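You operate a simulated robot arm through the tools that you are given. There is no shell and no other tool.

Carry out the task below with a simulated robot arm. There is one attempt and no reset: what you move stays moved.

Task
Shake the extractor's filter clear, then start it again.
Fine: STOP and shut the teal gate first; crank the orange wheel round and back till the filter gauge is in the green; teal gate fully open again before START.
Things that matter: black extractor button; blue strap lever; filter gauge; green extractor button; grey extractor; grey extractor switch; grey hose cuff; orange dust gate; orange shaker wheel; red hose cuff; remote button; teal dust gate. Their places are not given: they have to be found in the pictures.

It is judged by the outcome, as a careful person would: the job done as asked, and still so three seconds after it is handed in. It fails if anything else is knocked over, pushed out of place, dropped, spilled or broken.

Robot
A 7-joint arm with a three-finger gripper, fixed in place. Base frame: the origin is at the foot of the arm, x ahead of it, y to its left, z up. Lengths are in m, angles in rad, forces in N, time in s.
Its first joint turns from -2.897 to 2.897 rad. Payload 2.69 kg.
Tool frame: the origin (TCP) lies between the finger pads and is the grasp point; the fingertips stand 0.03 m ahead of it; z points along the fingers, y is the line along which they close. The gripper opens to 0.128 m. The gripper's body begins 0.117 m behind the TCP.
Orientation is that of the tool frame in the base frame, as [roll, pitch, yaw] about the fixed x, y, z axes, in that order (R = Rz(yaw) Ry(pitch) Rx(roll)). With the fingers straight down and closing along the base's y, the tool's x points along the base's -x, its y along +y and its z along -z.

Tools
- The arm moves only by the tool nudge_tool. Its argument "increments" is a list of rows, each a list of 3 entries, a list of its own where there are three numbers: the shift along the base's x, y, z in m, then the turn, a rotation vector about the base's x, y, z in rad, then the finger opening in m, from 0 to 0.128. In form: [[[dx, dy, dz], [wx, wy, wz], hand], ...]. A call has 1 to 20 rows; each row shifts and turns the commanded pose from where the row before left it. Rows are played at 5 a second. More than 0.05 m and 0.15 rad between two rows, or a gripper value outside its range, and nothing of the call is played. Where a pose cannot be reached the arm comes as near as it can. A force on the tool above 40 N (or 10 N above the force at the start of the call, whichever is more), or a blocked arm, ends the call early, and 0.2 s more pass. The fingers move at their own pace and stop on an object; they squeeze with about 38 N. The grip force told is the motor's: it shows also when the fingers shut on nothing. Time passes only in rows, and 0.2 s behind the last, so rows that do not move let the fingers close. It gives the time, the measured TCP pose, the force on the tool (base axes), the opening and the grip force at its end, in the units of the frame above (readings bear some noise), with the torque about the TCP (base axes, N m) and any sound that the robot's microphone picked up.
- Cameras (640 x 400 px; columns grow to the right, rows downward): "scene" is fixed at [0.0494, -0.5, 1.7349]; the picture's right is [0.49, -0.87, 0.00], its down [-0.57, -0.32, -0.76] and it looks along [0.66, 0.37, -0.66] (base axes); focal length 320 px, centre (320, 200). "wrist" rides on the gripper at [0.058, 0.054, -0.131] in the tool frame; the picture's right is [-0.68, 0.74, 0.00], its down [-0.62, -0.57, -0.55] and it looks along [-0.40, -0.37, 0.84] (tool axes); focal length 234 px, centre (320, 200).
- camera(camera): a new picture of that camera. No time passes.
- move_column(by): slides the trunk up (or, below 0, down) by that many m; the arm rides with it, the base frame stays. It gives what a move gives, with no picture.
- locate(camera, pixels): for up to 12 pixels [column, row] of the newest picture of that camera ("zoom" is the newest enlarged one), the place [x, y, z] in the base frame of the surface seen there, good to about 0.002 m. No time passes.
- close_up(camera, box): a new picture of the part [left, top, right, bottom] of that camera's present view, enlarged. No time passes.
- sign_off(): hands the job in; it is judged then, once.

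Leave the gripper open and the arm clear of the work at the hand-in unless told otherwise.

The tools are called after "Emit:" by a JSON object that holds its "op" and its "data". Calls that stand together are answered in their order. nudge_tool: Moves the arm, as the interface text tells. Its arguments: {"type":"object","properties":{"increments":{"type":"array","items":{"type":"array"}}},"required":["increments"]} The other tools are called the same way: move_column (by) slides the trunk up or down; camera (camera) takes a picture; locate (camera, pixels) gives the place of the surface under pixels of a picture; close_up (camera, box) takes an enlarged picture of a part of a camera's view; sign_off () hands the job in.

At the start:

```text
time_s: 0.0
position: [0.5879, 0.1909, 1.4076]
orientation: [-3.141, 0.0, 3.14]
force: [-0.1, -0.2, 0.1]
ft_torque: [0.0, 0.0, 0.03]
gripper_width: 0.1279
grip_force: 0.1
trunk travel left (down, up): [-0.15, 0.2]
```

scene: 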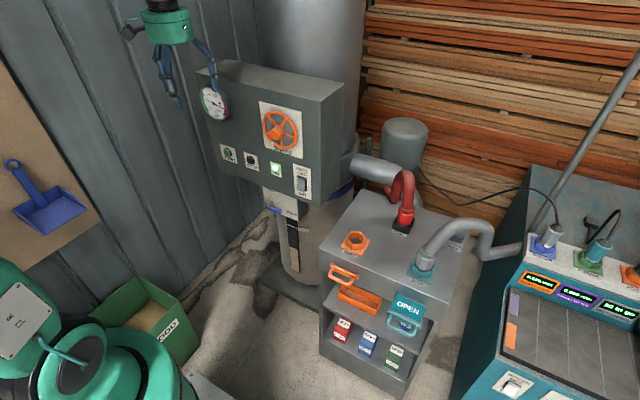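
wrist: 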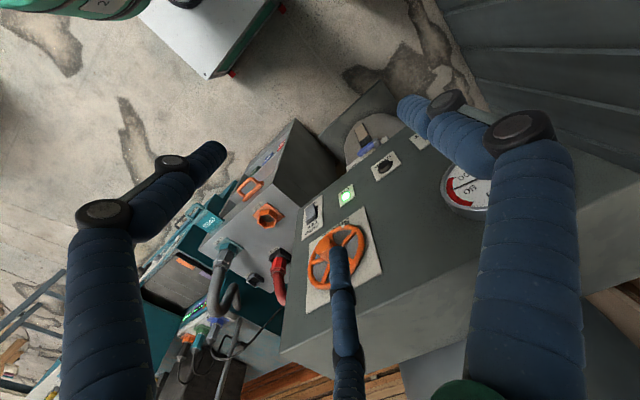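

The scene shows the grey extractor panel (gauge near 215,103, wheel near 280,130, buttons along row 155-180) and the gate cabinet to the right. I'll enlarge both areas to read labels.

Emit:
{"op": "close_up", "data": {"camera": "scene", "box": [190, 60, 350, 220]}}

Emit:
{"op": "close_up", "data": {"camera": "scene", "box": [310, 150, 500, 390]}}

Emit:
{"op": "close_up", "data": {"camera": "scene", "box": [460, 180, 640, 400]}}

Emit:
{"op": "close_up", "data": {"camera": "wrist", "box": [180, 80, 500, 320]}}

```text
2.50 times, centred on (270, 140) of scene
```

zoom: 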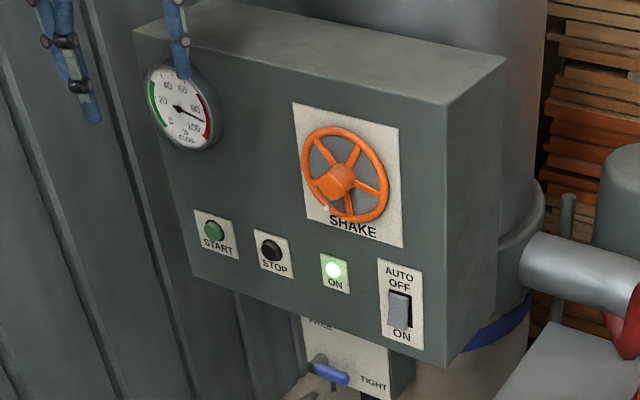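

```text
1.67 times, centred on (405, 270) of scene
```

zoom: 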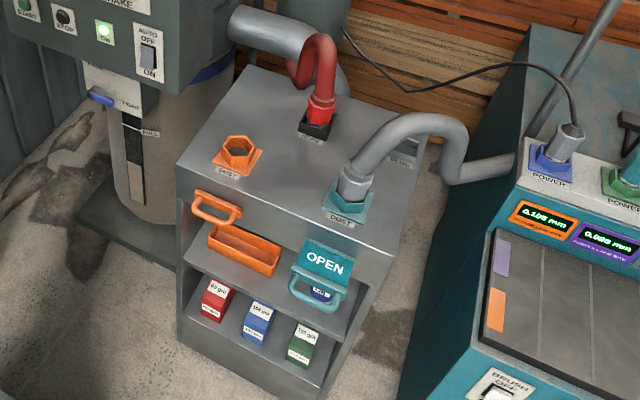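

```text
1.82 times, centred on (550, 290) of scene
```

zoom: 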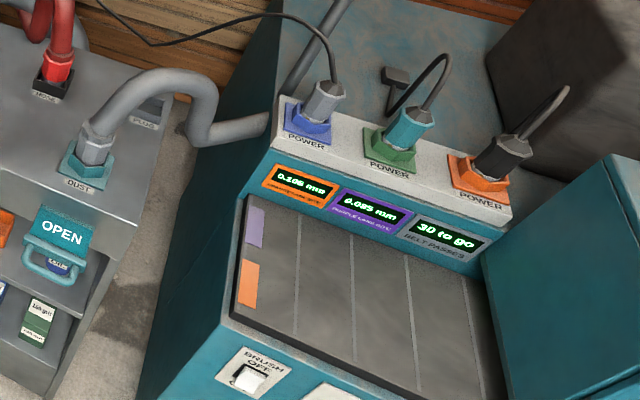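

```text
1.67 times, centred on (340, 200) of wrist
```

zoom: 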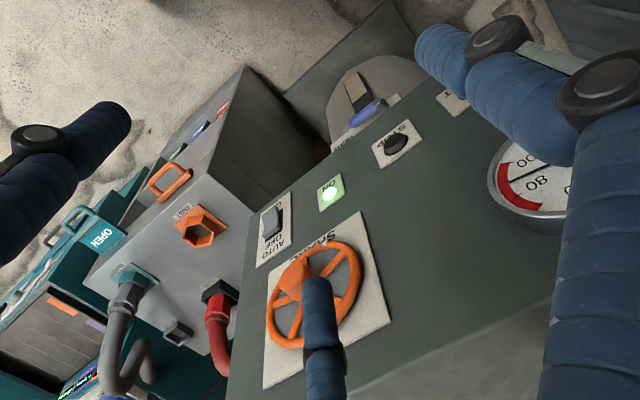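

I'll locate the panel parts in a fresh close-up of the extractor: START, STOP, lamp, switch, wheel, gauge.

Emit:
{"op": "close_up", "data": {"camera": "scene", "box": [190, 60, 350, 220]}}

Emit:
{"op": "locate", "data": {"camera": "zoom", "pixels": [[213, 230], [271, 250], [333, 270], [400, 308], [337, 180], [345, 135], [308, 145], [380, 185], [348, 215], [180, 110], [150, 200], [440, 150]]}}

Emit:
{"op": "locate", "data": {"camera": "scene", "pixels": [[343, 277], [358, 300], [408, 305], [403, 328], [390, 322], [416, 330], [421, 265], [355, 240], [330, 230], [440, 260], [395, 210], [350, 195]]}}

```text
2.50 times, centred on (270, 140) of scene
```

zoom: 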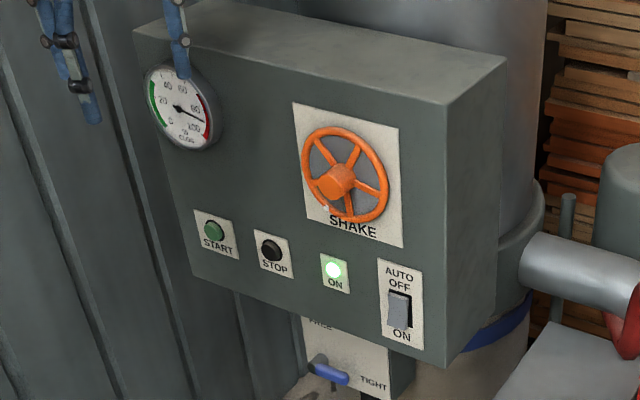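

```text
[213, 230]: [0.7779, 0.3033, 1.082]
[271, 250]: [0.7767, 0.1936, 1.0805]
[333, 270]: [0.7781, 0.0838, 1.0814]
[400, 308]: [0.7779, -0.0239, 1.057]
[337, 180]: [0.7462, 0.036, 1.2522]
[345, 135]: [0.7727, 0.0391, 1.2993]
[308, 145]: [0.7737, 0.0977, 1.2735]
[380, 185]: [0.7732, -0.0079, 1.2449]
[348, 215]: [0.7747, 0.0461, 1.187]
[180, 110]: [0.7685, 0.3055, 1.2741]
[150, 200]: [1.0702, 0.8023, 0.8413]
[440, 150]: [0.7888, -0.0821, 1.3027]
```

```text
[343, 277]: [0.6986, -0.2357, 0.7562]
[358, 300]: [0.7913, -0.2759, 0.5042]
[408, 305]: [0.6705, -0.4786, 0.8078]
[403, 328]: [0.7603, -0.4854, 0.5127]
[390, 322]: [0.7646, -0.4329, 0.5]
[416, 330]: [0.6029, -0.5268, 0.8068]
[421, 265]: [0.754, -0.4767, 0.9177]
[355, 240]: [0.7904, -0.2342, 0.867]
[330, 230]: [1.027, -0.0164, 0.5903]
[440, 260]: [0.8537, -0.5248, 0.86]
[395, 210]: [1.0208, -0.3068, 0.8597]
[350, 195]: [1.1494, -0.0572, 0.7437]
```

Panel front lies at x≈0.787 facing the robot. Now I'll enlarge the gate handles and locate points on them.

Emit:
{"op": "close_up", "data": {"camera": "scene", "box": [320, 250, 440, 350]}}

```text
4.00 times, centred on (380, 300) of scene
```

zoom: 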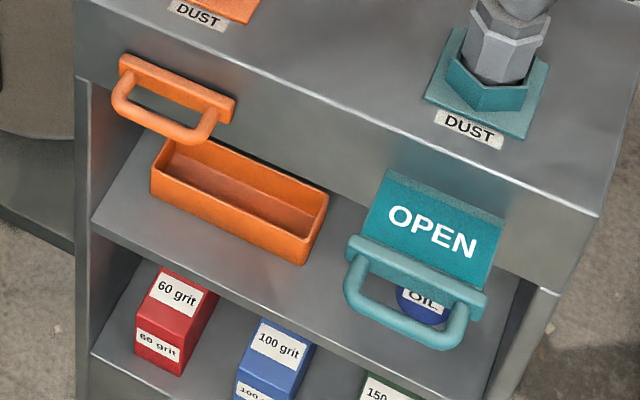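

Emit:
{"op": "locate", "data": {"camera": "zoom", "pixels": [[400, 326], [352, 290], [463, 325], [415, 268], [352, 245], [484, 300], [390, 175], [500, 222], [160, 127], [120, 95], [210, 125], [175, 85]]}}

Emit:
{"op": "locate", "data": {"camera": "scene", "pixels": [[330, 255], [465, 318], [380, 262]]}}

```text
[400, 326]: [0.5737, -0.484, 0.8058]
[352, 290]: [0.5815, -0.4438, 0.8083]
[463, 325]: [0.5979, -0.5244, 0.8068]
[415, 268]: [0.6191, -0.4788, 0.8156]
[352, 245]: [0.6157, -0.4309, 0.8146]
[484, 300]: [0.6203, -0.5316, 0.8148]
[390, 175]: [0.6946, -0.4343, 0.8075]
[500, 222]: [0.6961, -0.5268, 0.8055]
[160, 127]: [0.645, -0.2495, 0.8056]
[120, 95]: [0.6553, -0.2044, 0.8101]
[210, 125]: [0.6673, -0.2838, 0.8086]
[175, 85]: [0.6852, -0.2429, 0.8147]
```

```text
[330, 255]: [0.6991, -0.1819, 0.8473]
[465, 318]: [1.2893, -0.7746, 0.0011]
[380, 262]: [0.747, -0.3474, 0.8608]
```

STOP is at about (0.777, 0.194, 1.081), START at (0.778, 0.303, 1.082), wheel hub at (0.746, 0.04, 1.25). The teal handle bar is at x≈0.574, y≈-0.48, z≈0.80 (pulled out about 0.07 compared with the shut orange one). First I turn the tool to point forward (+x), closing the fingers, while backing off a little.

Emit:
{"op": "nudge_tool", "data": {"increments": [[[-0.01, 0, 0], [0, -0.1428, 0], 0.0], [[-0.01, 0, 0], [0, -0.1428, 0], 0.0], [[-0.01, 0, 0], [0, -0.1428, 0], 0.0], [[-0.01, 0, 0], [0, -0.1428, 0], 0.0], [[-0.01, 0, 0], [0, -0.1428, 0], 0.0], [[-0.01, 0, 0], [0, -0.1428, 0], 0.0], [[0, 0, 0], [0, -0.1428, 0], 0.0], [[0, 0, 0], [0, -0.1428, 0], 0.0], [[0, 0, 0], [0, -0.1428, 0], 0.0], [[0, 0, 0], [0, -0.1428, 0], 0.0], [[0, 0, 0], [0, -0.1428, 0], 0.0], [[0, 0, 0], [0, 0, 0], 0.0]]}}

```text
time_s: 2.6
position: [0.5276, 0.191, 1.4068]
orientation: [0.775, 1.568, 0.774]
force: [0.9, 0.3, -0.4]
ft_torque: [0.01, 0.05, 0.03]
gripper_width: 0.0022
grip_force: 31.2
trunk travel left (down, up): [-0.15, 0.2]
```

The tool now points forward. I'll lower to STOP's height (z 1.081, y 0.194) at a distance, then look.

Emit:
{"op": "nudge_tool", "data": {"increments": [[[0, 0, -0.0466], [0, 0, 0], 0.0], [[0, 0, -0.0466], [0, 0, 0], 0.0], [[0, 0, -0.0466], [0, 0, 0], 0.0], [[0, 0, -0.0466], [0, 0, 0], 0.0], [[0, 0, -0.0466], [0, 0, 0], 0.0], [[0, 0, -0.0466], [0, 0, 0], 0.0], [[0, 0.0026, -0.0466], [0, 0, 0], 0.0], [[0.04, 0, 0], [0, 0, 0], 0.0], [[0.04, 0, 0], [0, 0, 0], 0.0], [[0.04, 0, 0], [0, 0, 0], 0.0], [[0.04, 0, 0], [0, 0, 0], 0.0], [[0, 0, 0], [0, 0, 0], 0.0]]}}

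Emit:
{"op": "camera", "data": {"camera": "scene"}}

Emit:
{"op": "camera", "data": {"camera": "wrist"}}

```text
time_s: 5.2
position: [0.6866, 0.1885, 1.0825]
orientation: [2.932, 1.57, 2.932]
force: [0.0, 0.7, 0.5]
ft_torque: [0.0, -0.01, -0.02]
gripper_width: 0.0021
grip_force: 31.6
trunk travel left (down, up): [-0.15, 0.2]
```

```text
taken
```

scene: 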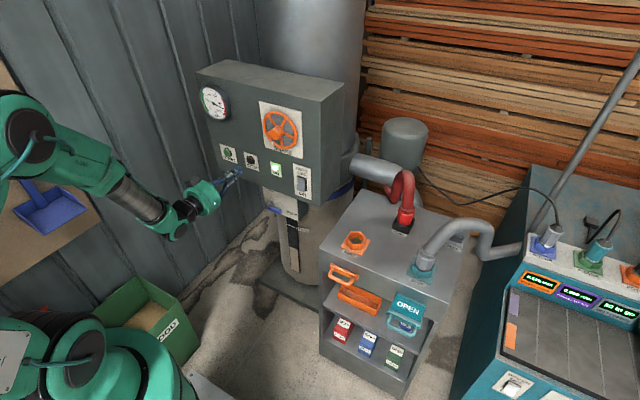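

```text
taken
```

wrist: 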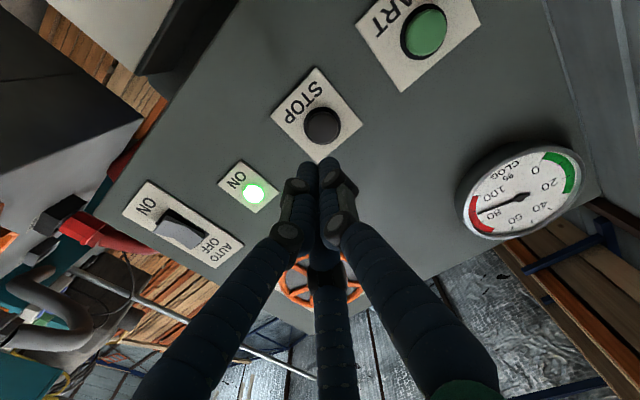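

The wrist view shows the closed fingertips just below STOP at (322,125). I'll check the real positions of the fingertips, STOP button and lamp from the wrist camera.

Emit:
{"op": "locate", "data": {"camera": "wrist", "pixels": [[322, 125], [425, 32], [311, 170], [328, 165], [295, 190], [345, 190], [325, 260], [255, 192], [360, 200], [240, 320]]}}

Emit:
{"op": "close_up", "data": {"camera": "wrist", "box": [220, 80, 420, 280]}}

Emit:
{"op": "close_up", "data": {"camera": "scene", "box": [170, 120, 330, 250]}}

```text
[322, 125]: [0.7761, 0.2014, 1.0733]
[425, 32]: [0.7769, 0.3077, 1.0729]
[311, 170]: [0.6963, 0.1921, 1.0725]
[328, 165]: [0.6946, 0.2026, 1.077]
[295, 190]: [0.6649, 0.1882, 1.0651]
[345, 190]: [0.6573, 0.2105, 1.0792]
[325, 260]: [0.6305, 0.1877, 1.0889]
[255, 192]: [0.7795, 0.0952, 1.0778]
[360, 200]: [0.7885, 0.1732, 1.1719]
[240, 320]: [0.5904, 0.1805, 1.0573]
```

```text
2.00 times, centred on (320, 180) of wrist
```

zoom: 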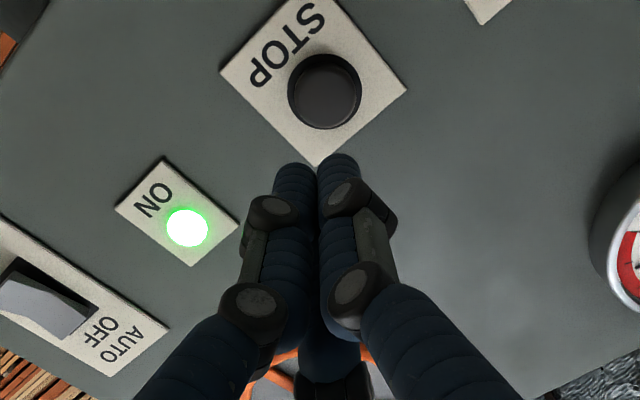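

```text
3.08 times, centred on (250, 185) of scene
```

zoom: 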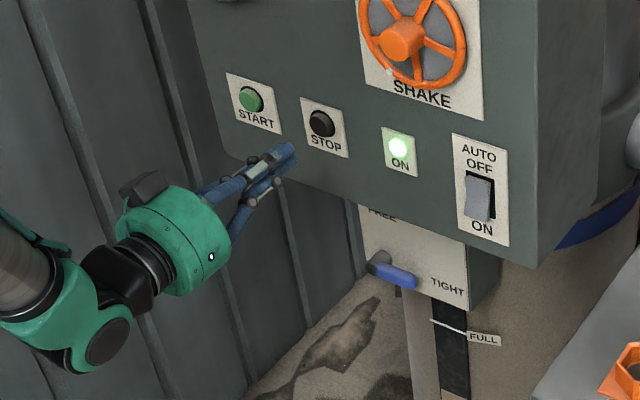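

The wrist and scene estimates for STOP differ by about 8 mm. I'll check fingertips and buttons from the scene close-up (fingertips at zoom 290,148).

Emit:
{"op": "locate", "data": {"camera": "zoom", "pixels": [[322, 123], [250, 98], [399, 147], [290, 148], [285, 152], [278, 160], [292, 146], [270, 157], [310, 130], [332, 128]]}}

Emit:
{"op": "locate", "data": {"camera": "scene", "pixels": [[250, 162], [230, 154], [275, 170], [238, 171]]}}

Emit:
{"op": "nudge_tool", "data": {"increments": [[[0, 0, 0], [0, 0, 0], 0.0]]}}

```text
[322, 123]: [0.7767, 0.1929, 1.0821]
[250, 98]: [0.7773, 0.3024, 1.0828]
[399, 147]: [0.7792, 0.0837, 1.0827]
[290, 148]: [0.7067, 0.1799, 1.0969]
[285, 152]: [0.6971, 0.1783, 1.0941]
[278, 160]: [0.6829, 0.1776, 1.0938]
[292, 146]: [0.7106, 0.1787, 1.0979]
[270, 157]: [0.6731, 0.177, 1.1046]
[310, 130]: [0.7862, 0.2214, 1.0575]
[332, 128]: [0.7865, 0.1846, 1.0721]
```

```text
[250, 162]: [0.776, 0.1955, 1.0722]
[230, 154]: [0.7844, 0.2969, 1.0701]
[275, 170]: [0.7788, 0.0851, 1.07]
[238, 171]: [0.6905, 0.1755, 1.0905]
```

```text
time_s: 5.6
position: [0.6847, 0.1889, 1.0843]
orientation: [-0.74, 1.57, -0.74]
force: [0.1, -0.3, -0.7]
ft_torque: [0.03, 0.02, 0.01]
gripper_width: 0.0022
grip_force: 31.1
trunk travel left (down, up): [-0.15, 0.2]
```

I'll compare flat label corners in both views to settle which is right: STOP label upper corners at wrist (363,124), (318,162) and in the scene close-up (300,97), (343,108).

Emit:
{"op": "locate", "data": {"camera": "wrist", "pixels": [[362, 124], [318, 161], [272, 115], [318, 70], [322, 125]]}}

Emit:
{"op": "locate", "data": {"camera": "zoom", "pixels": [[302, 98], [342, 110], [349, 157], [307, 146]]}}

```text
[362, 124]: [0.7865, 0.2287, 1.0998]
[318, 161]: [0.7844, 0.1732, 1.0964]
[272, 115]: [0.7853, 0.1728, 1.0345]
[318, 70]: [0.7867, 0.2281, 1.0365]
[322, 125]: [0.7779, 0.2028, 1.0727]
```

```text
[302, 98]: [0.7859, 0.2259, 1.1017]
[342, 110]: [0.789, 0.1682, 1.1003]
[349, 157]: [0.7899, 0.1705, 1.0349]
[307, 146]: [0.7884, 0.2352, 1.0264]
```

The label spans y 0.170–0.229, so STOP's true centre is about (0.776, 0.199, 1.076); the measured tool is ~10 mm right and ~7 mm high. I correct that and approach to ~1 cm short of the button.

Emit:
{"op": "nudge_tool", "data": {"increments": [[[0, 0.01, -0.007], [0, 0, 0], 0.0], [[0.025, 0, 0], [0, 0, 0], 0.0], [[0.025, 0, 0], [0, 0, 0], 0.0], [[0, 0, 0], [0, 0, 0], 0.0]]}}

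Emit:
{"op": "close_up", "data": {"camera": "wrist", "box": [220, 80, 420, 280]}}

```text
time_s: 6.6
position: [0.7368, 0.2015, 1.0749]
orientation: [2.892, 1.571, 2.889]
force: [1.1, 0.5, -0.5]
ft_torque: [0.02, -0.05, -0.01]
gripper_width: 0.0021
grip_force: 31.4
trunk travel left (down, up): [-0.15, 0.2]
```

```text
2.00 times, centred on (320, 180) of wrist
```

zoom: 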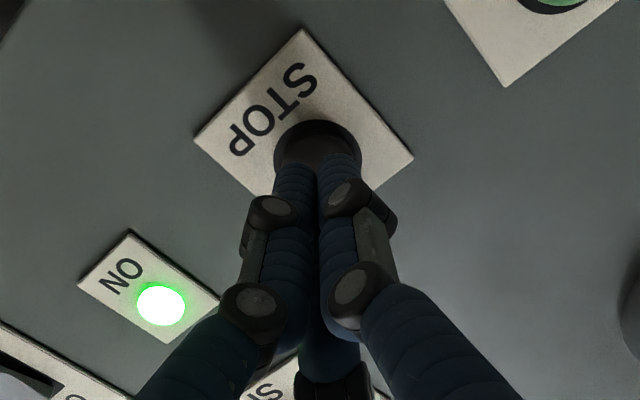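

The fingertips are centred over STOP, about 1 cm away. I press forward in small steps and then withdraw.

Emit:
{"op": "nudge_tool", "data": {"increments": [[[0.005, 0, 0], [0, 0, 0], 0.0], [[0.004, 0, 0], [0, 0, 0], 0.0], [[0.003, 0, 0], [0, 0, 0], 0.0], [[0.003, 0, 0], [0, 0, 0], 0.0], [[0.002, 0, 0], [0, 0, 0], 0.0]]}}

Emit:
{"op": "close_up", "data": {"camera": "wrist", "box": [220, 80, 420, 280]}}

```text
time_s: 7.8
position: [0.7542, 0.2031, 1.0733]
orientation: [0.457, 1.57, 0.456]
force: [-3.1, 0.6, -0.5]
ft_torque: [0.02, -0.05, -0.01]
gripper_width: 0.0019
grip_force: 31.5
trunk travel left (down, up): [-0.15, 0.2]
heard: click
```

```text
2.00 times, centred on (320, 180) of wrist
```

zoom: 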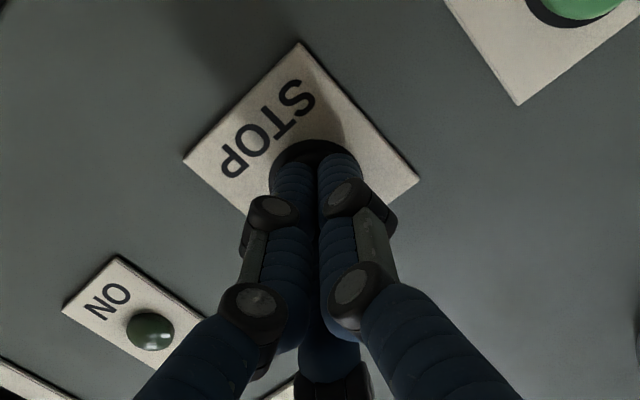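

STOP clicked and the lamp went dark. I withdraw straight back to x≈0.52, then check the clearance around the teal gate and the sander.

Emit:
{"op": "nudge_tool", "data": {"increments": [[[-0.03, 0, 0], [0, 0, 0], 0.0], [[-0.04, 0, 0], [0, 0, 0], 0.0], [[-0.05, 0, 0], [0, 0, 0], 0.0], [[-0.05, 0, 0], [0, 0, 0], 0.0], [[-0.05, 0, 0], [0, 0, 0], 0.0], [[0, 0, 0], [0, 0, 0], 0.0]]}}

Emit:
{"op": "camera", "data": {"camera": "scene"}}

Emit:
{"op": "locate", "data": {"camera": "scene", "pixels": [[510, 290], [480, 390], [512, 385], [525, 235], [540, 250], [500, 350], [463, 380], [640, 390]]}}

```text
time_s: 9.2
position: [0.533, 0.2019, 1.0736]
orientation: [1.005, 1.57, 1.006]
force: [-0.1, -0.3, -0.4]
ft_torque: [0.04, 0.06, 0.0]
gripper_width: 0.0018
grip_force: 30.7
trunk travel left (down, up): [-0.15, 0.2]
```

```text
taken
```

scene: 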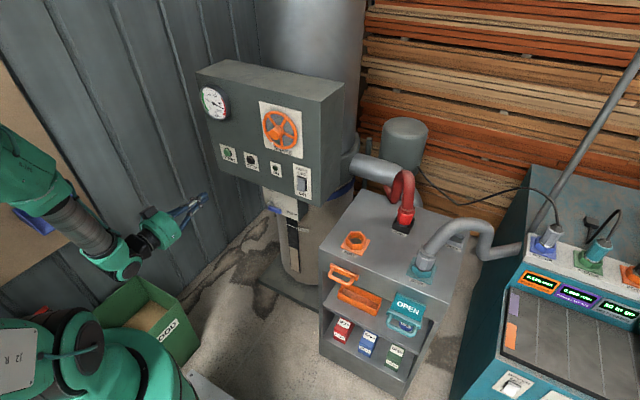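

```text
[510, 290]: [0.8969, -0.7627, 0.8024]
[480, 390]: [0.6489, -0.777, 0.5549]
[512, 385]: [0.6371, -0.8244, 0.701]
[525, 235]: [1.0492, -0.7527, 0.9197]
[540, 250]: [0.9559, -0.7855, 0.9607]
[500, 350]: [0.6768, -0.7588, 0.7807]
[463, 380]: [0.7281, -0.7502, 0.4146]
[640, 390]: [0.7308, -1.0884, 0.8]
```

The sander only begins beyond y≈-0.75, so there's room. I travel to in front of the teal handle (x≈0.45, y≈-0.48, z≈0.80) while rolling the gripper 90° so it closes vertically on the handle bar.

Emit:
{"op": "nudge_tool", "data": {"increments": [[[-0.005, -0.0455, -0.018], [0.1047, 0, 0], 0.0], [[-0.005, -0.0455, -0.018], [0.1047, 0, 0], 0.0], [[-0.005, -0.0455, -0.018], [0.1047, 0, 0], 0.0], [[-0.005, -0.0455, -0.018], [0.1047, 0, 0], 0.0], [[-0.005, -0.0455, -0.018], [0.1047, 0, 0], 0.0], [[-0.005, -0.0455, -0.018], [0.1047, 0, 0], 0.0], [[-0.005, -0.0455, -0.018], [0.1047, 0, 0], 0.0], [[-0.005, -0.0455, -0.018], [0.1047, 0, 0], 0.0], [[-0.005, -0.0455, -0.018], [0.1047, 0, 0], 0.0], [[-0.005, -0.0455, -0.018], [0.1047, 0, 0], 0.0], [[-0.005, -0.0455, -0.018], [0.1047, 0, 0], 0.0], [[-0.005, -0.0455, -0.018], [0.1047, 0, 0], 0.0], [[-0.005, -0.0455, -0.018], [0.1047, 0, 0], 0.0], [[-0.005, -0.0455, -0.018], [0.1047, 0, 0], 0.05], [[-0.005, -0.0455, -0.018], [0.1047, 0, 0], 0.05], [[0, 0, 0], [0, 0, 0], 0.05], [[0, 0, 0], [0, 0, 0], 0.05]]}}

Emit:
{"op": "camera", "data": {"camera": "scene"}}

Emit:
{"op": "camera", "data": {"camera": "wrist"}}

```text
time_s: 13.0
position: [0.2054, 0.2639, 1.4215]
orientation: [1.616, 0.025, 2.711]
force: [-0.5, -1.5, -0.3]
ft_torque: [0.01, 0.02, 0.08]
gripper_width: 0.0499
grip_force: 0.0
out of reach, approached as far as the arm can: row 1, 2, 3, 4, 5, 6, 7, 8, 9, 10, 11, 12, 13, 14
trunk travel left (down, up): [-0.15, 0.2]
stopped in row 17: the arm was blocked; the commanded pose is now the measured one
```

```text
taken
```

scene: 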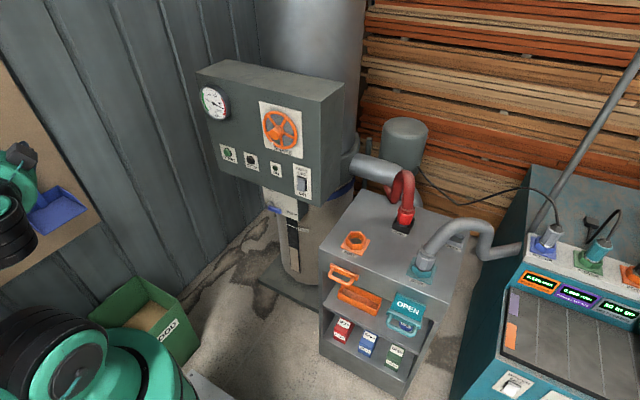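

```text
taken
```

wrist: 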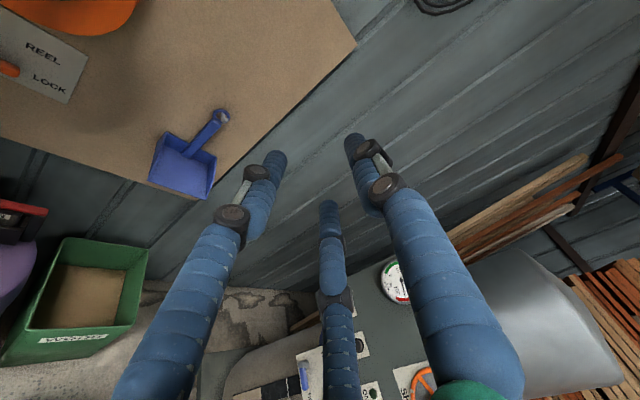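

The rolled pose was out of reach, and the arm swung up to (0.21, 0.26, 1.42), with the tool pointing towards the left wall. Nothing looks disturbed. I'll close-up the left side of the scene to check clearance before recovering.

Emit:
{"op": "close_up", "data": {"camera": "scene", "box": [0, 100, 240, 400]}}

Emit:
{"op": "locate", "data": {"camera": "wrist", "pixels": [[275, 160], [355, 140], [327, 205], [185, 165], [350, 45], [60, 150], [300, 60], [450, 120]]}}

Emit:
{"op": "nudge_tool", "data": {"increments": [[[0, 0, 0], [0, 0, 0], 0.05]]}}

```text
1.33 times, centred on (120, 250) of scene
```

zoom: 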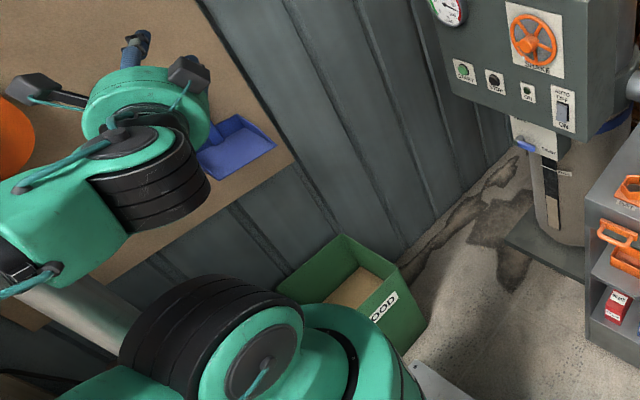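

```text
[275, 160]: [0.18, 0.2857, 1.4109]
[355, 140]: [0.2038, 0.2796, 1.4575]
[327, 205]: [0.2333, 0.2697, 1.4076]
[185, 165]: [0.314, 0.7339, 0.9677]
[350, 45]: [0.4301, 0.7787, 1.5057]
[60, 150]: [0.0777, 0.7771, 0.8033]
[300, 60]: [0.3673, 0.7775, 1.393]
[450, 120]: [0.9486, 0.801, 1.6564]
```

```text
time_s: 13.4
position: [0.2062, 0.2663, 1.4213]
orientation: [1.618, 0.025, 2.711]
force: [-0.4, 0.5, 0.3]
ft_torque: [-0.01, -0.05, -0.04]
gripper_width: 0.0499
grip_force: 0.0
trunk travel left (down, up): [-0.15, 0.2]
```

No contact and the wall is half a metre away. I'll try small recovering steps: yaw back toward forward while moving out in x.

Emit:
{"op": "nudge_tool", "data": {"increments": [[[0.02, -0.01, 0], [0, 0, -0.1], 0.05], [[0.02, -0.01, 0], [0, 0, -0.1], 0.05], [[0.02, -0.01, 0], [0, 0, -0.1], 0.05], [[0, 0, 0], [0, 0, 0], 0.05]]}}

```text
time_s: 14.4
position: [0.2668, 0.2345, 1.4216]
orientation: [1.618, 0.026, 2.409]
force: [0.4, 0.1, 0.3]
ft_torque: [0.02, -0.01, 0.09]
gripper_width: 0.0502
grip_force: 0.0
trunk travel left (down, up): [-0.15, 0.2]
```

It's tracking well. I continue until the tool points forward.

Emit:
{"op": "nudge_tool", "data": {"increments": [[[0.02, -0.02, 0], [0, 0, -0.1], 0.05], [[0.02, -0.02, 0], [0, 0, -0.1], 0.05], [[0.02, -0.02, 0], [0, 0, -0.1], 0.05], [[0.02, -0.02, 0], [0, 0, -0.1], 0.05], [[0.02, -0.02, 0], [0, 0, -0.1], 0.05], [[0.02, -0.02, 0], [0, 0, -0.1], 0.05], [[0.02, -0.02, 0], [0, 0, -0.1], 0.05], [[0.02, -0.02, 0], [0, 0, -0.138], 0.05], [[0, 0, 0], [0, 0, 0], 0.05]]}}

Emit:
{"op": "camera", "data": {"camera": "scene"}}

```text
time_s: 16.4
position: [0.4276, 0.0725, 1.4219]
orientation: [1.62, 0.027, 1.571]
force: [-0.4, 0.6, -0.2]
ft_torque: [-0.03, -0.01, -0.06]
gripper_width: 0.0497
grip_force: 0.2
trunk travel left (down, up): [-0.15, 0.2]
```

```text
taken
```

scene: 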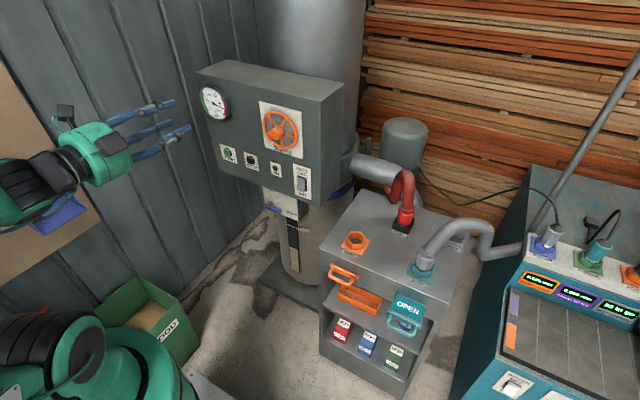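

The tool is forward again with the grip vertical. I go toward the teal handle in checked chunks.

Emit:
{"op": "nudge_tool", "data": {"increments": [[[0, -0.03, -0.035], [0, -0.012, 0], 0.05], [[0, -0.03, -0.035], [0, -0.012, 0], 0.05], [[0, -0.03, -0.035], [0, -0.012, 0], 0.05], [[0, -0.03, -0.035], [0, -0.012, 0], 0.05], [[0, 0, 0], [0, 0, 0], 0.05]]}}

```text
time_s: 17.6
position: [0.4264, -0.0455, 1.2791]
orientation: [1.57, 0.024, 1.571]
force: [0.9, -0.7, 0.0]
ft_torque: [0.0, -0.01, 0.05]
gripper_width: 0.0502
grip_force: 0.1
trunk travel left (down, up): [-0.15, 0.2]
```

Emit:
{"op": "nudge_tool", "data": {"increments": [[[0, -0.035, -0.035], [0, 0, 0], 0.05], [[0, -0.035, -0.035], [0, 0, 0], 0.05], [[0, -0.035, -0.035], [0, 0, 0], 0.05], [[0, -0.035, -0.035], [0, 0, 0], 0.05], [[0, -0.035, -0.035], [0, 0, 0], 0.05], [[0, 0, 0], [0, 0, 0], 0.05]]}}

```text
time_s: 19.0
position: [0.4254, -0.2216, 1.1042]
orientation: [1.57, 0.024, 1.567]
force: [-0.8, -1.1, 0.3]
ft_torque: [0.0, 0.02, 0.18]
gripper_width: 0.0501
grip_force: 0.1
trunk travel left (down, up): [-0.15, 0.2]
```

No issues. Continuing down toward (0.425, -0.38, 0.93).

Emit:
{"op": "nudge_tool", "data": {"increments": [[[0, -0.033, -0.035], [0, 0, 0], 0.05], [[0, -0.033, -0.035], [0, 0, 0], 0.05], [[0, -0.033, -0.035], [0, 0, 0], 0.05], [[0, -0.033, -0.035], [0, 0, 0], 0.05], [[0, -0.033, -0.035], [0, 0, 0], 0.05], [[0, 0, 0], [0, 0, 0], 0.05]]}}

Emit:
{"op": "camera", "data": {"camera": "scene"}}

Emit:
{"op": "camera", "data": {"camera": "wrist"}}

```text
time_s: 20.4
position: [0.4275, -0.3886, 0.9294]
orientation: [1.57, 0.026, 1.571]
force: [0.2, -0.8, -1.1]
ft_torque: [0.04, -0.03, 0.03]
gripper_width: 0.05
grip_force: 0.1
trunk travel left (down, up): [-0.15, 0.2]
```

```text
taken
```

scene: 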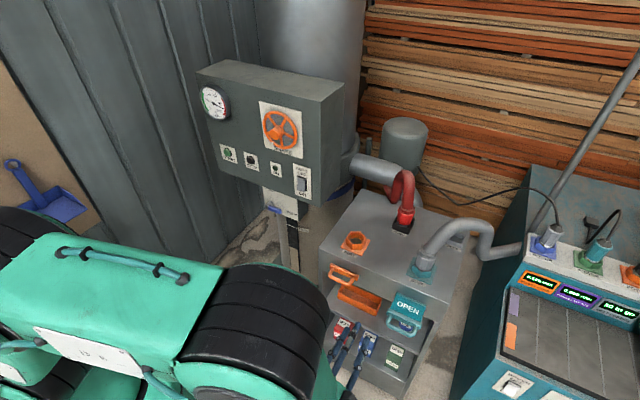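

```text
taken
```

wrist: 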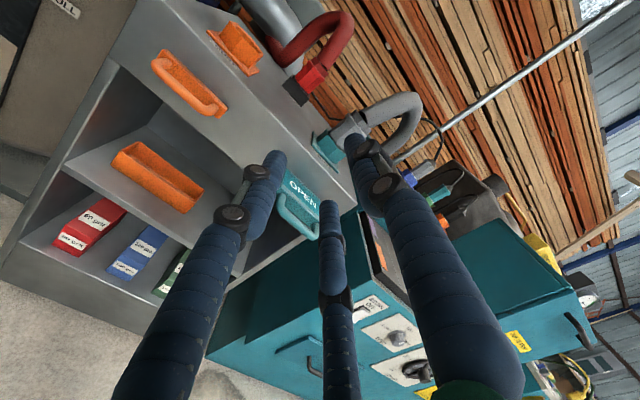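

The path is clear. I'll refine the teal handle's geometry with close-ups from both cameras.

Emit:
{"op": "close_up", "data": {"camera": "wrist", "box": [220, 130, 380, 270]}}

Emit:
{"op": "locate", "data": {"camera": "zoom", "pixels": [[257, 222], [290, 265], [335, 290], [300, 240], [345, 260], [265, 190], [230, 180], [300, 275], [270, 250]]}}

Emit:
{"op": "locate", "data": {"camera": "scene", "pixels": [[404, 324], [408, 305], [396, 326], [403, 332]]}}

```text
2.86 times, centred on (300, 200) of wrist
```

zoom: 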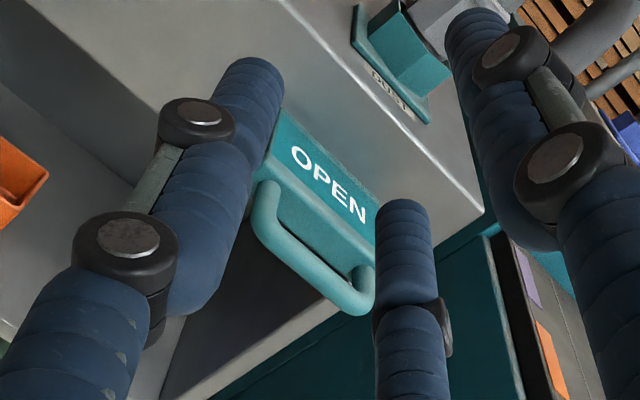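

```text
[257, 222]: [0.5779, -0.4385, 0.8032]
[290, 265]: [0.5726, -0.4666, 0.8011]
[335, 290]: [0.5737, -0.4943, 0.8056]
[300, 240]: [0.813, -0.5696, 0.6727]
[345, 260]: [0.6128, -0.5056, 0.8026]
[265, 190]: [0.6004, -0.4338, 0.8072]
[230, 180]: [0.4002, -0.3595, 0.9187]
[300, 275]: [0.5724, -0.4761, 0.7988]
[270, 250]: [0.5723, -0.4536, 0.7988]
```

```text
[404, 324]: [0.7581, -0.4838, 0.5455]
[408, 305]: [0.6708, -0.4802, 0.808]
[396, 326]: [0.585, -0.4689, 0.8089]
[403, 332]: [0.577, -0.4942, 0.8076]
```

Bar: front at x≈0.572, centre z≈0.80, y -0.435…-0.53. I line up at y=-0.482, z=0.80, still at x≈0.43.

Emit:
{"op": "nudge_tool", "data": {"increments": [[[0, -0.0233, -0.0322], [0, 0, 0], 0.06], [[0, -0.0233, -0.0322], [0, 0, 0], 0.06], [[0, -0.0233, -0.0322], [0, 0, 0], 0.06], [[0, -0.0233, -0.0322], [0, 0, 0], 0.06], [[0, 0, 0], [0, 0, 0], 0.06]]}}

Emit:
{"op": "camera", "data": {"camera": "wrist"}}

Emit:
{"op": "camera", "data": {"camera": "scene"}}

```text
time_s: 21.6
position: [0.4272, -0.4815, 0.7997]
orientation: [1.57, 0.026, 1.57]
force: [0.4, -0.5, 0.0]
ft_torque: [-0.05, 0.0, 0.0]
gripper_width: 0.0603
grip_force: 0.0
trunk travel left (down, up): [-0.15, 0.2]
```

```text
taken
```

wrist: 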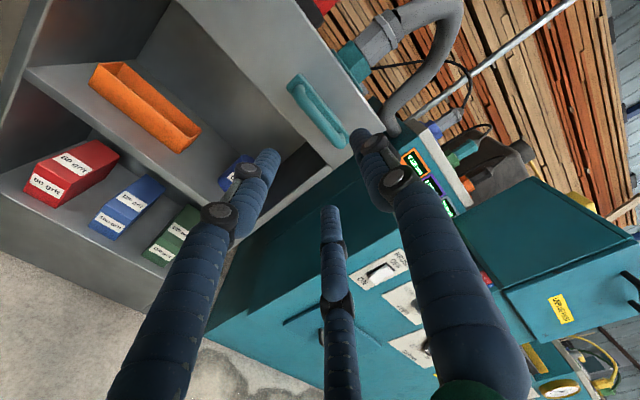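

```text
taken
```

scene: 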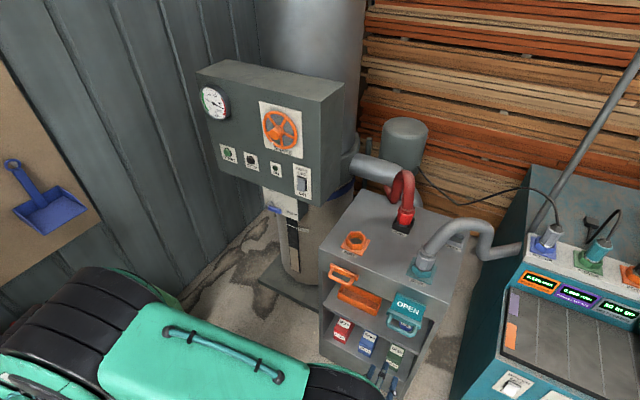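

Aligned. I advance so the handle bar comes between the fingers (TCP x≈0.570), without closing yet.

Emit:
{"op": "nudge_tool", "data": {"increments": [[[0.04, 0, 0], [0, 0, 0], 0.06], [[0.04, 0, 0], [0, 0, 0], 0.06], [[0.03, 0, 0], [0, 0, 0], 0.06], [[0.02, 0, 0], [0, 0, 0], 0.06], [[0.012, 0, 0], [0, 0, 0], 0.06], [[0, 0, 0], [0, 0, 0], 0.06]]}}

Emit:
{"op": "camera", "data": {"camera": "wrist"}}

Emit:
{"op": "close_up", "data": {"camera": "scene", "box": [320, 250, 460, 360]}}

```text
time_s: 23.0
position: [0.5678, -0.4786, 0.8011]
orientation: [1.569, 0.027, 1.572]
force: [-0.5, -0.6, -0.6]
ft_torque: [0.0, -0.01, -0.02]
gripper_width: 0.0602
grip_force: 0.0
trunk travel left (down, up): [-0.15, 0.2]
```

```text
taken
```

wrist: 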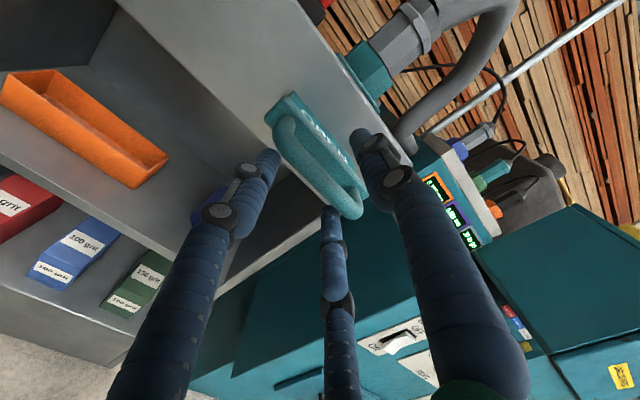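

```text
3.64 times, centred on (390, 305) of scene
```

zoom: 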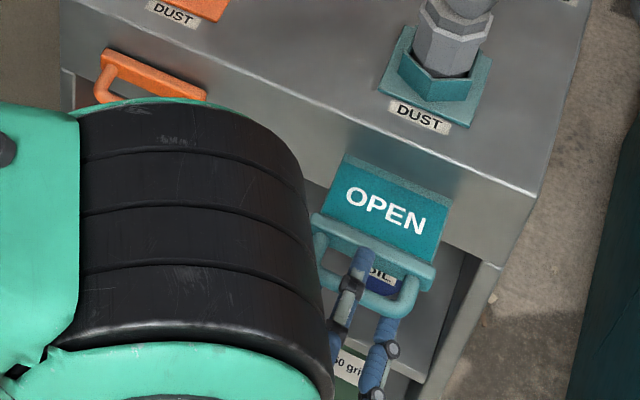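

The bar sits between the upper finger and the two lower ones. I close the grip on it.

Emit:
{"op": "nudge_tool", "data": {"increments": [[[0, 0, 0], [0, 0, 0], 0.0], [[0, 0, 0], [0, 0, 0], 0.0], [[0, 0, 0], [0, 0, 0], 0.0]]}}

Emit:
{"op": "camera", "data": {"camera": "wrist"}}

```text
time_s: 23.8
position: [0.568, -0.4802, 0.7971]
orientation: [1.577, 0.022, 1.569]
force: [-0.9, -14.7, -36.8]
ft_torque: [1.26, 0.53, -0.65]
gripper_width: 0.0223
grip_force: 45.0
trunk travel left (down, up): [-0.15, 0.2]
```

```text
taken
```

wrist: 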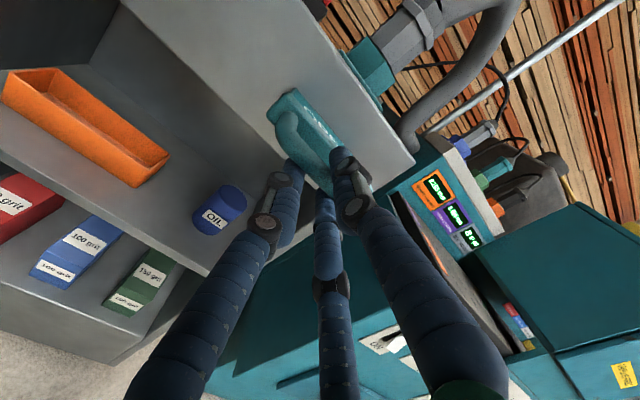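

Gripped (width 0.022), but there's a -37 N vertical load: the bar is a bit lower than the grip centre. I lower the tool a few mm to relieve it.

Emit:
{"op": "nudge_tool", "data": {"increments": [[[0, 0, -0.002], [0, 0, 0], 0.0], [[0, 0, 0], [0, 0, 0], 0.0]]}}

```text
time_s: 24.4
position: [0.5685, -0.479, 0.7976]
orientation: [1.571, 0.024, 1.572]
force: [0.0, -17.1, -32.4]
ft_torque: [1.44, 0.48, -0.7]
gripper_width: 0.0222
grip_force: 44.7
trunk travel left (down, up): [-0.15, 0.2]
```

Emit:
{"op": "nudge_tool", "data": {"increments": [[[0, 0, -0.003], [0, 0, 0], 0.0], [[0, 0, -0.003], [0, 0, 0], 0.0], [[0, 0, 0], [0, 0, 0], 0.0]]}}

```text
time_s: 25.2
position: [0.5688, -0.4798, 0.7976]
orientation: [1.564, 0.031, 1.571]
force: [0.9, -10.2, 22.6]
ft_torque: [0.99, -0.29, 0.35]
gripper_width: 0.0225
grip_force: 44.9
trunk travel left (down, up): [-0.15, 0.2]
```

Overshot slightly (now +23 N). I back up 2.4 mm and shift 1 mm toward -y.

Emit:
{"op": "nudge_tool", "data": {"increments": [[[0, -0.001, 0.0024], [0, 0, 0], 0.0], [[0, 0, 0], [0, 0, 0], 0.0]]}}

```text
time_s: 25.8
position: [0.5687, -0.4799, 0.7976]
orientation: [1.568, 0.029, 1.571]
force: [1.8, -9.6, 23.8]
ft_torque: [0.77, -0.32, 0.31]
gripper_width: 0.0223
grip_force: 45.2
trunk travel left (down, up): [-0.15, 0.2]
```

Load is moderate; I now push the gate in, slowly, about 7 cm.

Emit:
{"op": "nudge_tool", "data": {"increments": [[[0.008, 0, 0], [0, 0, 0], 0.0], [[0.008, 0, 0], [0, 0, 0], 0.0], [[0.008, 0, 0], [0, 0, 0], 0.0], [[0.008, 0, 0], [0, 0, 0], 0.0], [[0.008, 0, 0], [0, 0, 0], 0.0], [[0.008, 0, 0], [0, 0, 0], 0.0], [[0.008, 0, 0], [0, 0, 0], 0.0], [[0.008, 0, 0], [0, 0, 0], 0.0]]}}

```text
time_s: 27.6
position: [0.6328, -0.4794, 0.7975]
orientation: [1.57, 0.027, 1.57]
force: [0.3, -12.4, 26.1]
ft_torque: [0.82, -0.27, -0.54]
gripper_width: 0.0223
grip_force: 45.8
trunk travel left (down, up): [-0.15, 0.2]
```

It moved 64 mm smoothly with little force. I continue in 2–3 mm steps to the stop.

Emit:
{"op": "nudge_tool", "data": {"increments": [[[0.003, 0, 0], [0, 0, 0], 0.0], [[0.003, 0, 0], [0, 0, 0], 0.0], [[0.002, 0, 0], [0, 0, 0], 0.0], [[0.002, 0, 0], [0, 0, 0], 0.0]]}}

Emit:
{"op": "close_up", "data": {"camera": "scene", "box": [320, 250, 460, 360]}}

Emit:
{"op": "close_up", "data": {"camera": "wrist", "box": [180, 50, 440, 250]}}

```text
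time_s: 28.5
position: [0.6389, -0.4783, 0.7978]
orientation: [1.567, 0.024, 1.57]
force: [-20.1, 5.5, 15.7]
ft_torque: [0.76, -0.21, -0.31]
gripper_width: 0.0223
grip_force: 44.9
trunk travel left (down, up): [-0.15, 0.2]
stopped in row 4: the force on the tool passed its limit at 42 N (the readings are from after the stop); the commanded pose is now the measured one
```

```text
3.64 times, centred on (390, 305) of scene
```

zoom: 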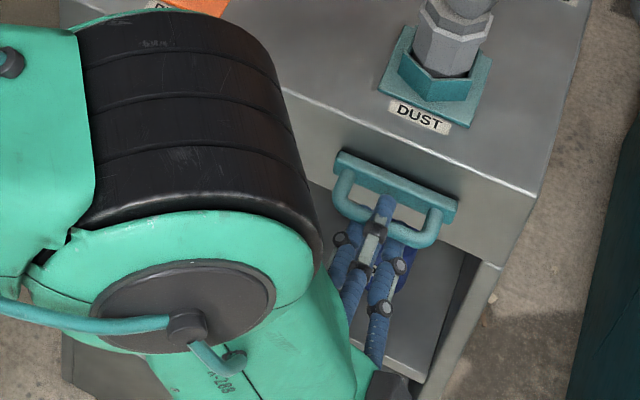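

```text
2.00 times, centred on (310, 150) of wrist
```

zoom: 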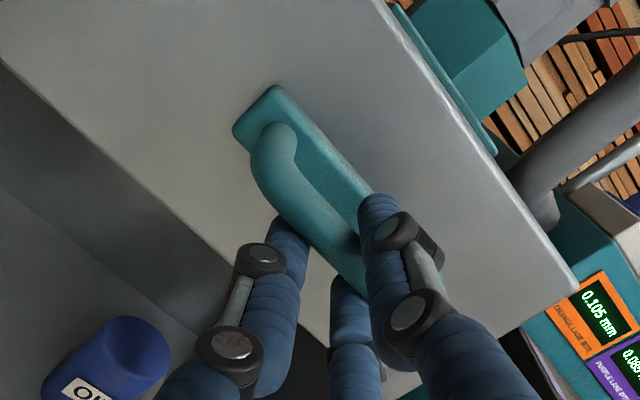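

The gate hit its stop at 70 mm of travel, matching the shut orange gate, and OPEN is hidden. I release and back straight out.

Emit:
{"op": "nudge_tool", "data": {"increments": [[[0, 0, 0], [0, 0, 0], 0.06], [[0, 0, 0], [0, 0, 0], 0.06], [[-0.02, 0, 0], [0, 0, 0], 0.06], [[-0.03, 0, 0], [0, 0, 0], 0.06], [[-0.04, 0, 0], [0, 0, 0], 0.06], [[-0.05, 0, 0], [0, 0, 0], 0.06], [[-0.05, 0, 0], [0, 0, 0], 0.06], [[0, 0, 0], [0, 0, 0], 0.06]]}}

Emit:
{"op": "close_up", "data": {"camera": "wrist", "box": [180, 50, 440, 250]}}

```text
time_s: 30.3
position: [0.4491, -0.4791, 0.7968]
orientation: [1.568, 0.023, 1.568]
force: [-1.0, 0.2, 0.1]
ft_torque: [0.03, 0.01, 0.05]
gripper_width: 0.0602
grip_force: 0.1
trunk travel left (down, up): [-0.15, 0.2]
```

```text
2.00 times, centred on (310, 150) of wrist
```

zoom: 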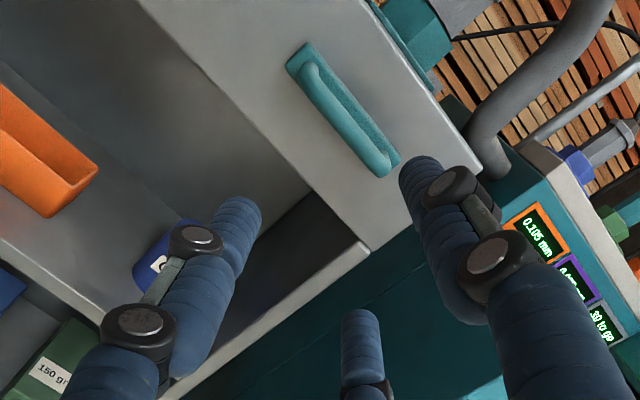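

The teal gate is shut flush. Now I go back up toward the orange wheel in chunks.

Emit:
{"op": "nudge_tool", "data": {"increments": [[[0, 0.036, 0.032], [0, 0, 0], 0.06], [[0, 0.036, 0.032], [0, 0, 0], 0.06], [[0, 0.036, 0.032], [0, 0, 0], 0.06], [[0, 0.036, 0.032], [0, 0, 0], 0.06], [[0, 0.036, 0.032], [0, 0, 0], 0.06], [[0, 0.036, 0.032], [0, 0, 0], 0.06], [[0, 0.036, 0.032], [0, 0, 0], 0.06], [[0, 0, 0], [0, 0, 0], 0.06]]}}

```text
time_s: 32.1
position: [0.4487, -0.2256, 1.0228]
orientation: [1.57, 0.024, 1.569]
force: [0.5, 0.0, 1.1]
ft_torque: [0.03, 0.02, -0.09]
gripper_width: 0.06
grip_force: 0.0
trunk travel left (down, up): [-0.15, 0.2]
```

Emit:
{"op": "nudge_tool", "data": {"increments": [[[0, 0.038, 0.032], [0, 0, 0], 0.06], [[0, 0.038, 0.032], [0, 0, 0], 0.06], [[0, 0.038, 0.032], [0, 0, 0], 0.06], [[0, 0.038, 0.032], [0, 0, 0], 0.06], [[0, 0.038, 0.032], [0, 0, 0], 0.06], [[0, 0.038, 0.032], [0, 0, 0], 0.06], [[0, 0.038, 0.032], [0, 0, 0], 0.06], [[0, 0, 0], [0, 0, 0], 0.06]]}}

Emit:
{"op": "camera", "data": {"camera": "wrist"}}

Emit:
{"op": "camera", "data": {"camera": "scene"}}

```text
time_s: 33.9
position: [0.4504, 0.0394, 1.2433]
orientation: [1.575, 0.025, 1.57]
force: [-0.2, 1.4, 5.0]
ft_torque: [-0.02, 0.52, -0.05]
gripper_width: 0.06
grip_force: 0.0
trunk travel left (down, up): [-0.15, 0.2]
```

```text
taken
```

wrist: 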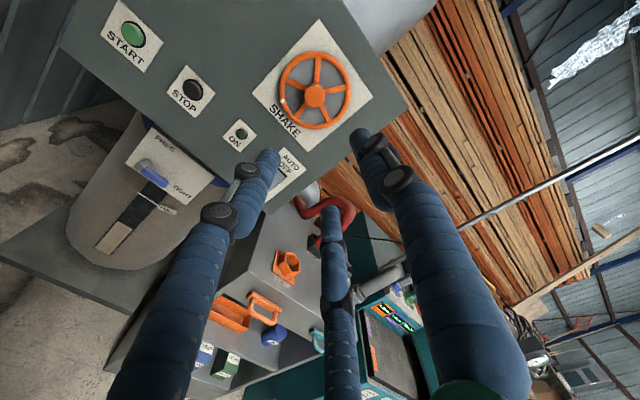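

```text
taken
```

scene: 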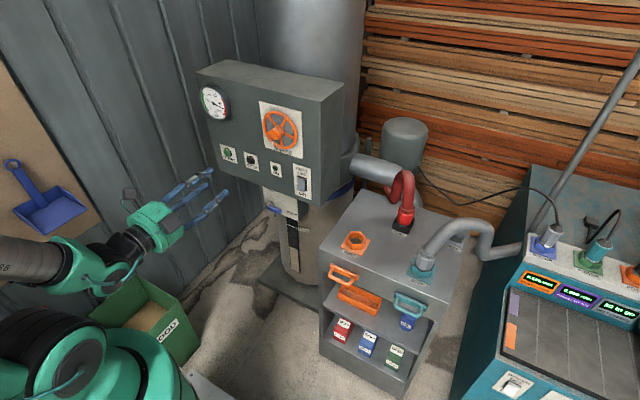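

The wheel is in clear view of the wrist camera (315,95). I'll enlarge and measure its rim and hub.

Emit:
{"op": "close_up", "data": {"camera": "wrist", "box": [250, 20, 390, 160]}}

```text
2.86 times, centred on (320, 90) of wrist
```

zoom: 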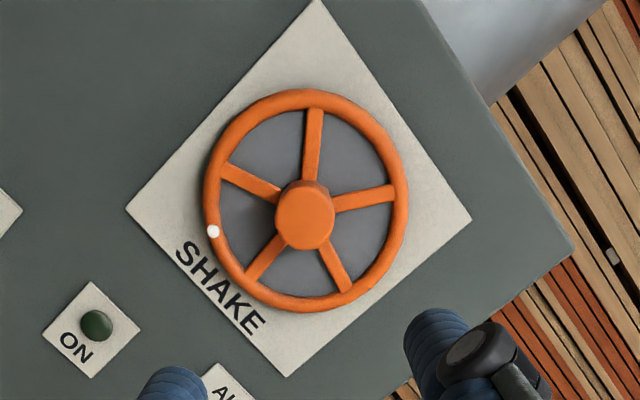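

Emit:
{"op": "locate", "data": {"camera": "zoom", "pixels": [[305, 215], [213, 231], [215, 170], [305, 98], [397, 170], [380, 265], [305, 303], [240, 280], [250, 130], [313, 150], [360, 140], [280, 170]]}}

```text
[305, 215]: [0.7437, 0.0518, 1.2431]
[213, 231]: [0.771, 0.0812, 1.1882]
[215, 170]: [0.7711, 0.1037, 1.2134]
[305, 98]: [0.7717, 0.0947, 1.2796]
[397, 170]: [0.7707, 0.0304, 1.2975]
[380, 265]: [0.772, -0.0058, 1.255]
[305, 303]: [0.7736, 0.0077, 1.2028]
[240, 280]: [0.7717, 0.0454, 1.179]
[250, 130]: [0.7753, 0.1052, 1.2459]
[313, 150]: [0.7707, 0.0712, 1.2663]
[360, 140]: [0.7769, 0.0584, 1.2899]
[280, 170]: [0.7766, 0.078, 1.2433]
```

Wheel centre ≈ (y 0.050, z 1.241), rim radius ≈0.058, hub front x≈0.744, about 3.5 cm thick. I plan to grip the hub and twist. First I test the free roll range here in the air: +0.75 rad.

Emit:
{"op": "nudge_tool", "data": {"increments": [[[0, 0, 0], [0.15, 0, 0], 0.06], [[0, 0, 0], [0.15, 0, 0], 0.06], [[0, 0, 0], [0.15, 0, 0], 0.06], [[0, 0, 0], [0.15, 0, 0], 0.06], [[0, 0, 0], [0.15, 0, 0], 0.06], [[0, 0, 0], [0, 0, 0], 0.06]]}}

```text
time_s: 35.3
position: [0.4498, 0.038, 1.2439]
orientation: [1.571, -0.725, 1.569]
force: [0.5, 0.3, -0.1]
ft_torque: [-0.03, 0.02, 0.02]
gripper_width: 0.0601
grip_force: 0.1
trunk travel left (down, up): [-0.15, 0.2]
```

+0.75 rad works. I try a further +0.75.

Emit:
{"op": "nudge_tool", "data": {"increments": [[[0, 0, 0], [0.15, 0, 0], 0.06], [[0, 0, 0], [0.15, 0, 0], 0.06], [[0, 0, 0], [0.15, 0, 0], 0.06], [[0, 0, 0], [0.15, 0, 0], 0.06], [[0, 0, 0], [0.15, 0, 0], 0.06], [[0, 0, 0], [0, 0, 0], 0.06]]}}

```text
time_s: 36.7
position: [0.4499, 0.038, 1.2432]
orientation: [1.585, -1.477, 1.555]
force: [-0.2, 0.3, 0.9]
ft_torque: [-0.01, 0.0, -0.03]
gripper_width: 0.0601
grip_force: 0.1
trunk travel left (down, up): [-0.15, 0.2]
```

The roll range is ample. I roll back to vertical and line up with the hub centre (y 0.049, z 1.241), moving to x≈0.62.

Emit:
{"op": "nudge_tool", "data": {"increments": [[[0, 0, 0], [-0.15, 0, 0], 0.07], [[0, 0, 0], [-0.15, 0, 0], 0.07], [[0, 0, 0], [-0.15, 0, 0], 0.07], [[0, 0, 0], [-0.15, 0, 0], 0.07], [[0, 0, 0], [-0.15, 0, 0], 0.07], [[0, 0, 0], [-0.15, 0, 0], 0.07], [[0, 0, 0], [-0.15, 0, 0], 0.07], [[0, 0, 0], [-0.15, 0, 0], 0.07], [[0, 0, 0], [-0.15, 0, 0], 0.07], [[0, 0, 0], [-0.125, 0, 0], 0.07], [[0.045, 0.011, -0.002], [0, 0, 0], 0.07], [[0.045, 0, 0], [0, 0, 0], 0.07], [[0.045, 0, 0], [0, 0, 0], 0.07], [[0.04, 0, 0], [0, 0, 0], 0.07], [[0, 0, 0], [0, 0, 0], 0.07]]}}

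Emit:
{"op": "camera", "data": {"camera": "wrist"}}

Emit:
{"op": "close_up", "data": {"camera": "scene", "box": [190, 60, 350, 220]}}

```text
time_s: 39.9
position: [0.6253, 0.0511, 1.2407]
orientation: [1.571, -0.001, 1.568]
force: [0.7, 0.5, -0.4]
ft_torque: [0.03, -0.03, 0.03]
gripper_width: 0.07
grip_force: 0.1
trunk travel left (down, up): [-0.15, 0.2]
```

```text
taken
```

wrist: 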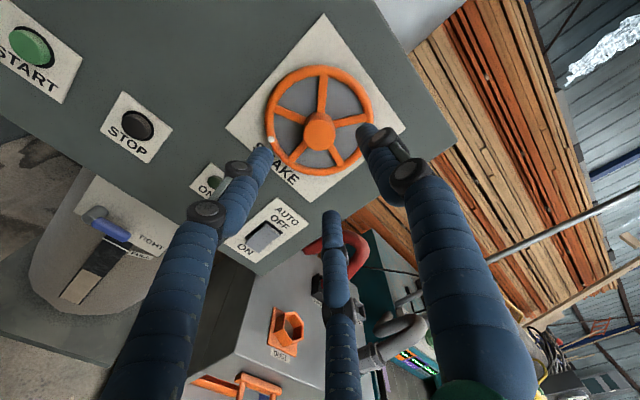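

```text
2.50 times, centred on (270, 140) of scene
```

zoom: 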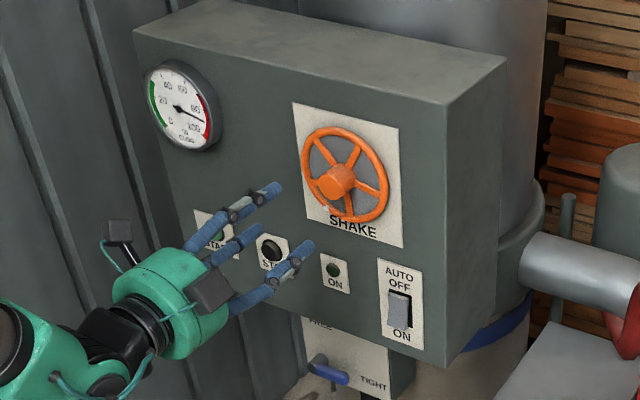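

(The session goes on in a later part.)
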